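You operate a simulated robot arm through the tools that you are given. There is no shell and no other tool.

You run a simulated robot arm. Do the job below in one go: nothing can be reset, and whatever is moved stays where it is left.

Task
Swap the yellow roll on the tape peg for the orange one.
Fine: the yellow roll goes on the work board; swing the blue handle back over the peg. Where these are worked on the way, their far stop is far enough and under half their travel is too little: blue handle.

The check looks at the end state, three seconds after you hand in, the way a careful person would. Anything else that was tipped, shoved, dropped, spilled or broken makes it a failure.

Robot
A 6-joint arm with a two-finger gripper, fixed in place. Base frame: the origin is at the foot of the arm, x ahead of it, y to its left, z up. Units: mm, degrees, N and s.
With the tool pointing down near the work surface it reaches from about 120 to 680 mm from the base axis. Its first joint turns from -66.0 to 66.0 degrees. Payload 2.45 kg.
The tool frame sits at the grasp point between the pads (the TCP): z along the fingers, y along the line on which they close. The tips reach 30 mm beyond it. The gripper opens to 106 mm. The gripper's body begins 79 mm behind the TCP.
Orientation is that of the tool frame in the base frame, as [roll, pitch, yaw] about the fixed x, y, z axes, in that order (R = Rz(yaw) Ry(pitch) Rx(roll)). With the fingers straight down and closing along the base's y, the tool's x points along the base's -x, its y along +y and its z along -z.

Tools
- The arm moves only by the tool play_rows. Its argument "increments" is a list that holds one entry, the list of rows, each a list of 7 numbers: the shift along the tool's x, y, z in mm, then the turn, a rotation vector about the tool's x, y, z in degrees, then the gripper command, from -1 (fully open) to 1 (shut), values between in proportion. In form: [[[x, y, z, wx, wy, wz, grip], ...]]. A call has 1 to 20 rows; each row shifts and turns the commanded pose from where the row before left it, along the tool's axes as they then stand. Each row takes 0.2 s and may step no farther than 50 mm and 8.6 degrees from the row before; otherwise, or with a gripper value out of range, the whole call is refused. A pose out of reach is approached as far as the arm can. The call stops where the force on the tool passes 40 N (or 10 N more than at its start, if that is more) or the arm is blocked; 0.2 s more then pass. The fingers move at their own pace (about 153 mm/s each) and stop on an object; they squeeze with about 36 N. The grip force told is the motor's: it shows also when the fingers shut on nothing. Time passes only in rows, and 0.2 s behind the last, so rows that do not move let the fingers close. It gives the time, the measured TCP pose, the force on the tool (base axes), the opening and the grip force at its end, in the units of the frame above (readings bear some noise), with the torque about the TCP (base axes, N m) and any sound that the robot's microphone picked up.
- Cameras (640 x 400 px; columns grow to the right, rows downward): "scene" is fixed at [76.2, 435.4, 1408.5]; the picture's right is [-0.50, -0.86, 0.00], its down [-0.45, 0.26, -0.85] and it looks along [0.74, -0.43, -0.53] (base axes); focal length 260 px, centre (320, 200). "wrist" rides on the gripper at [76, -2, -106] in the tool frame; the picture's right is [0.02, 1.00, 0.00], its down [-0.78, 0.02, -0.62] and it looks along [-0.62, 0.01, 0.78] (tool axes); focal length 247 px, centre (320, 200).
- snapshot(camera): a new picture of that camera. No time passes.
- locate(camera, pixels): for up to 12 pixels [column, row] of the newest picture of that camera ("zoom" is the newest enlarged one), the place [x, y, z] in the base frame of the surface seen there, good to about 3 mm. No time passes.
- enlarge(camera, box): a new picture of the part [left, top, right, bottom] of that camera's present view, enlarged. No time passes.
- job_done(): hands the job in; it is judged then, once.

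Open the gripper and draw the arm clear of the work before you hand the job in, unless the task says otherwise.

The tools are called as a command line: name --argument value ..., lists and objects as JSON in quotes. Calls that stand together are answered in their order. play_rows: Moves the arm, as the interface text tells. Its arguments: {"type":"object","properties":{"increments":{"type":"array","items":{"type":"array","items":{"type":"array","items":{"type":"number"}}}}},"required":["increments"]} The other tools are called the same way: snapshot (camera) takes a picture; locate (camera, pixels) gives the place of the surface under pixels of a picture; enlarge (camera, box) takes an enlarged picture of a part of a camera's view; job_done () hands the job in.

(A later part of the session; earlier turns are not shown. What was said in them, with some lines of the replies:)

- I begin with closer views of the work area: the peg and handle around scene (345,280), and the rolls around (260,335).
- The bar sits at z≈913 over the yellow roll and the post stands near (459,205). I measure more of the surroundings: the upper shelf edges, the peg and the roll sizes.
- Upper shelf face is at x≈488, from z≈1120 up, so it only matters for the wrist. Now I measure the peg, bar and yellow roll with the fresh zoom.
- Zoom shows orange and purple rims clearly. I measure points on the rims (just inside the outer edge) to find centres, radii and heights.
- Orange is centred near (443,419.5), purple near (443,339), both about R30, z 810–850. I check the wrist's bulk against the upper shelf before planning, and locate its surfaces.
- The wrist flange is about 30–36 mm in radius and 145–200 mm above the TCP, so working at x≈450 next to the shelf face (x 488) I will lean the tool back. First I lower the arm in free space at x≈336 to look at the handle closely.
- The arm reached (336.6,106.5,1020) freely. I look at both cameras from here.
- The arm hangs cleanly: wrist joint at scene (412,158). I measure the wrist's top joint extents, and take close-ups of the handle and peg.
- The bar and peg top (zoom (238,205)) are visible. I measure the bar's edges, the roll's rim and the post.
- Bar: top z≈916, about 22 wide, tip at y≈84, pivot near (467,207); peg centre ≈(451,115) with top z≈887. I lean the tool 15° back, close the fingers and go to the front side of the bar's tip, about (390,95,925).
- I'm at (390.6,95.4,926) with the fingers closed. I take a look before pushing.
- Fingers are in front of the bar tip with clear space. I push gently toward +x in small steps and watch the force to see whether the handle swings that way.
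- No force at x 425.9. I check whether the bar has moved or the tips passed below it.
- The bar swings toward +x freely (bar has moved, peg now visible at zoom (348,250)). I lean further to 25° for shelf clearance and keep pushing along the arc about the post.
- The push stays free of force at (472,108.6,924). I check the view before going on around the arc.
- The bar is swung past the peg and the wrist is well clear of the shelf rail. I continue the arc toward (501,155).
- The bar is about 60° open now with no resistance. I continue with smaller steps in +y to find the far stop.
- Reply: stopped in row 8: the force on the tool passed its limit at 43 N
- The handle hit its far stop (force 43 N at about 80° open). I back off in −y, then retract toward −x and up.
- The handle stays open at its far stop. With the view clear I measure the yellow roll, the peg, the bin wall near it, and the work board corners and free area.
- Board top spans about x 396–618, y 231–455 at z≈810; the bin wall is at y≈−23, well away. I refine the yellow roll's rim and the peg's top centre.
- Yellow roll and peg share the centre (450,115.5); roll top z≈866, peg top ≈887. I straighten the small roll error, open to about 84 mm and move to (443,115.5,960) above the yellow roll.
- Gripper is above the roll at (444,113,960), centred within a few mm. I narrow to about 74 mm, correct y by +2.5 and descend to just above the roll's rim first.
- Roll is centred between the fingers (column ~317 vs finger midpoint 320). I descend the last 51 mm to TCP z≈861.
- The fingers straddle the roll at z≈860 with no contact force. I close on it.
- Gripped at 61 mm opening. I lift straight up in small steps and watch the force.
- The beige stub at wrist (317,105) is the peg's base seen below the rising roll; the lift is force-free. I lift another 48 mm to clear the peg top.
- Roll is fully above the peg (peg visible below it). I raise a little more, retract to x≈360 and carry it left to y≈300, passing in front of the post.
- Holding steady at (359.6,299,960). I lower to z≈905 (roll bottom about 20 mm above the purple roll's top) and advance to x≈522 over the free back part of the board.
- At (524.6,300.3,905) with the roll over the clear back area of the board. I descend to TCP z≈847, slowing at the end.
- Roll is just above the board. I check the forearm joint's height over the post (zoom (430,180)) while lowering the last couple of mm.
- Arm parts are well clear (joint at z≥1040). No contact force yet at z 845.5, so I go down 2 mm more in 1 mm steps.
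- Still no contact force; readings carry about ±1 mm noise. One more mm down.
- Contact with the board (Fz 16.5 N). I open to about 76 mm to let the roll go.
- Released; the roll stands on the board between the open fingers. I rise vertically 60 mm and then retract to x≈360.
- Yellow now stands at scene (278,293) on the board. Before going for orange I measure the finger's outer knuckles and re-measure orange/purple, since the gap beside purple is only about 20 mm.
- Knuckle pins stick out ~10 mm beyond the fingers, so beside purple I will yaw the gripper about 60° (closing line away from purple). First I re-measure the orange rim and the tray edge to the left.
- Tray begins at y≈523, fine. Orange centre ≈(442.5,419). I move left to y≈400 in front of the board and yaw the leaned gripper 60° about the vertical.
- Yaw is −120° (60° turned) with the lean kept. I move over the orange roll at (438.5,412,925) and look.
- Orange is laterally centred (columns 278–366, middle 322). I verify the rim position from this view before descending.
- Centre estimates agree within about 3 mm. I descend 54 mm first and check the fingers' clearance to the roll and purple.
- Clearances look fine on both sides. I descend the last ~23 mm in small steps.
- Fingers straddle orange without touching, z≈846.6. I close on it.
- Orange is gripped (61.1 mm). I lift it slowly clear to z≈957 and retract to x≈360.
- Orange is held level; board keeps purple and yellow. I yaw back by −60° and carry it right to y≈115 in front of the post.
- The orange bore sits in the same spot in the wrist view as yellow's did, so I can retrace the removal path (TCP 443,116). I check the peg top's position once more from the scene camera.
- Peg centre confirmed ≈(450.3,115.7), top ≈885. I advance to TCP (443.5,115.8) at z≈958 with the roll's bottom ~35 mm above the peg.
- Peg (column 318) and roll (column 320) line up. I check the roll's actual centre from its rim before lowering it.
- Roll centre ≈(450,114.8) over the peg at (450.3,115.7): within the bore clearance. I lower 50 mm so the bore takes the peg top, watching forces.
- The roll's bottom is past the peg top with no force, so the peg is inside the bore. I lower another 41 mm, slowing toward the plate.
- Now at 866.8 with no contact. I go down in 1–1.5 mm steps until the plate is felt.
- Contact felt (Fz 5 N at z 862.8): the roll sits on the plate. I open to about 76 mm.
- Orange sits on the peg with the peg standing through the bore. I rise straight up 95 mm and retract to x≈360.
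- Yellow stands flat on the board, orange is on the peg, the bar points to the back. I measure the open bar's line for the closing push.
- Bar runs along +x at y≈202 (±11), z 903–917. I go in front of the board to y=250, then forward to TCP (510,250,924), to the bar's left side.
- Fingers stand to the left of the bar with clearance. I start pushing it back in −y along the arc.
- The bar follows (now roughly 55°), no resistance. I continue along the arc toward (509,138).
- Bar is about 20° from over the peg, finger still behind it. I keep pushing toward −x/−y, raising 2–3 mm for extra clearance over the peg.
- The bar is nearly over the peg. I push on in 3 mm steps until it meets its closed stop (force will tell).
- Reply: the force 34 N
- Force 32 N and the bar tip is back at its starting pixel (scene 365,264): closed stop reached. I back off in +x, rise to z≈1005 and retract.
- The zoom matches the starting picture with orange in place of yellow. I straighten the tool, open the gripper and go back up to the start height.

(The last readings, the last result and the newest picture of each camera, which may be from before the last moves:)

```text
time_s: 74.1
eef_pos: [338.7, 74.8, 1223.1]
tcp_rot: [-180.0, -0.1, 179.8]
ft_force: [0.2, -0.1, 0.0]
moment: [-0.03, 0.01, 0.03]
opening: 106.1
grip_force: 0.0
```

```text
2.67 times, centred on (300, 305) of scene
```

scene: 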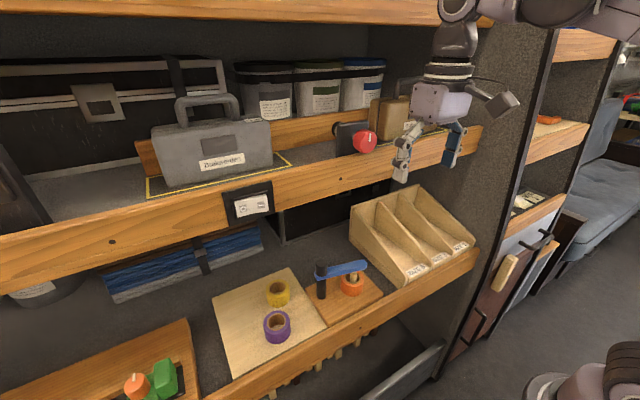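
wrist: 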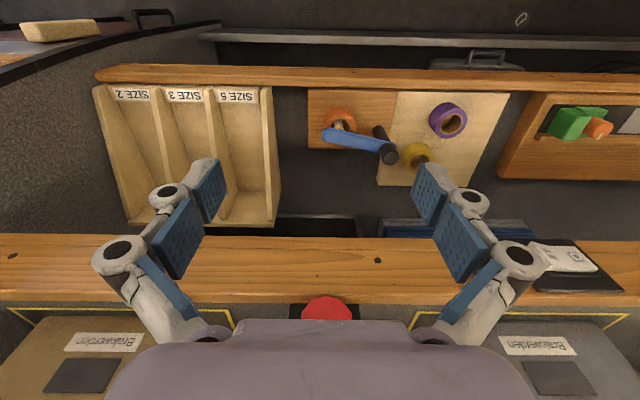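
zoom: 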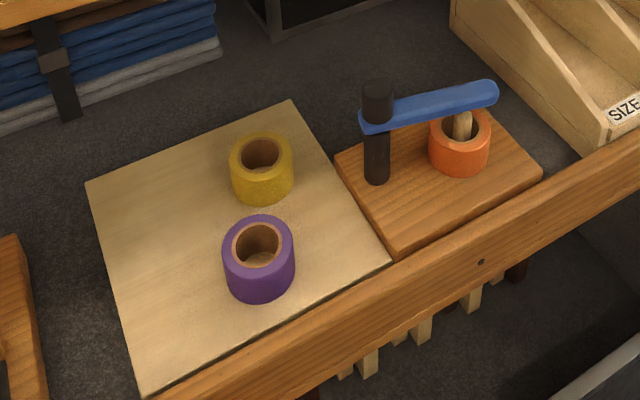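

The pictures show orange on the peg with the blue bar back over it (zoom (460,150)). Yellow stands on the work board (262,168), purple hasn't moved, and the gripper is open and clear. I hand the job in.

job_done

```text
The job is handed in.
```

The swap is done and handed in. The orange roll is on the tape peg, and the yellow roll stands on the back part of the work board.

- **Blue handle:** I swung it open to its far stop, then back over the peg until it met its closed stop. In the last close-up it sits exactly where it started.
- **Everything else:** The purple roll has not moved, and I saw nothing else tipped or shoved in the final pictures.
- **Arm:** It is back near its starting position, clear of the work, with the gripper open.
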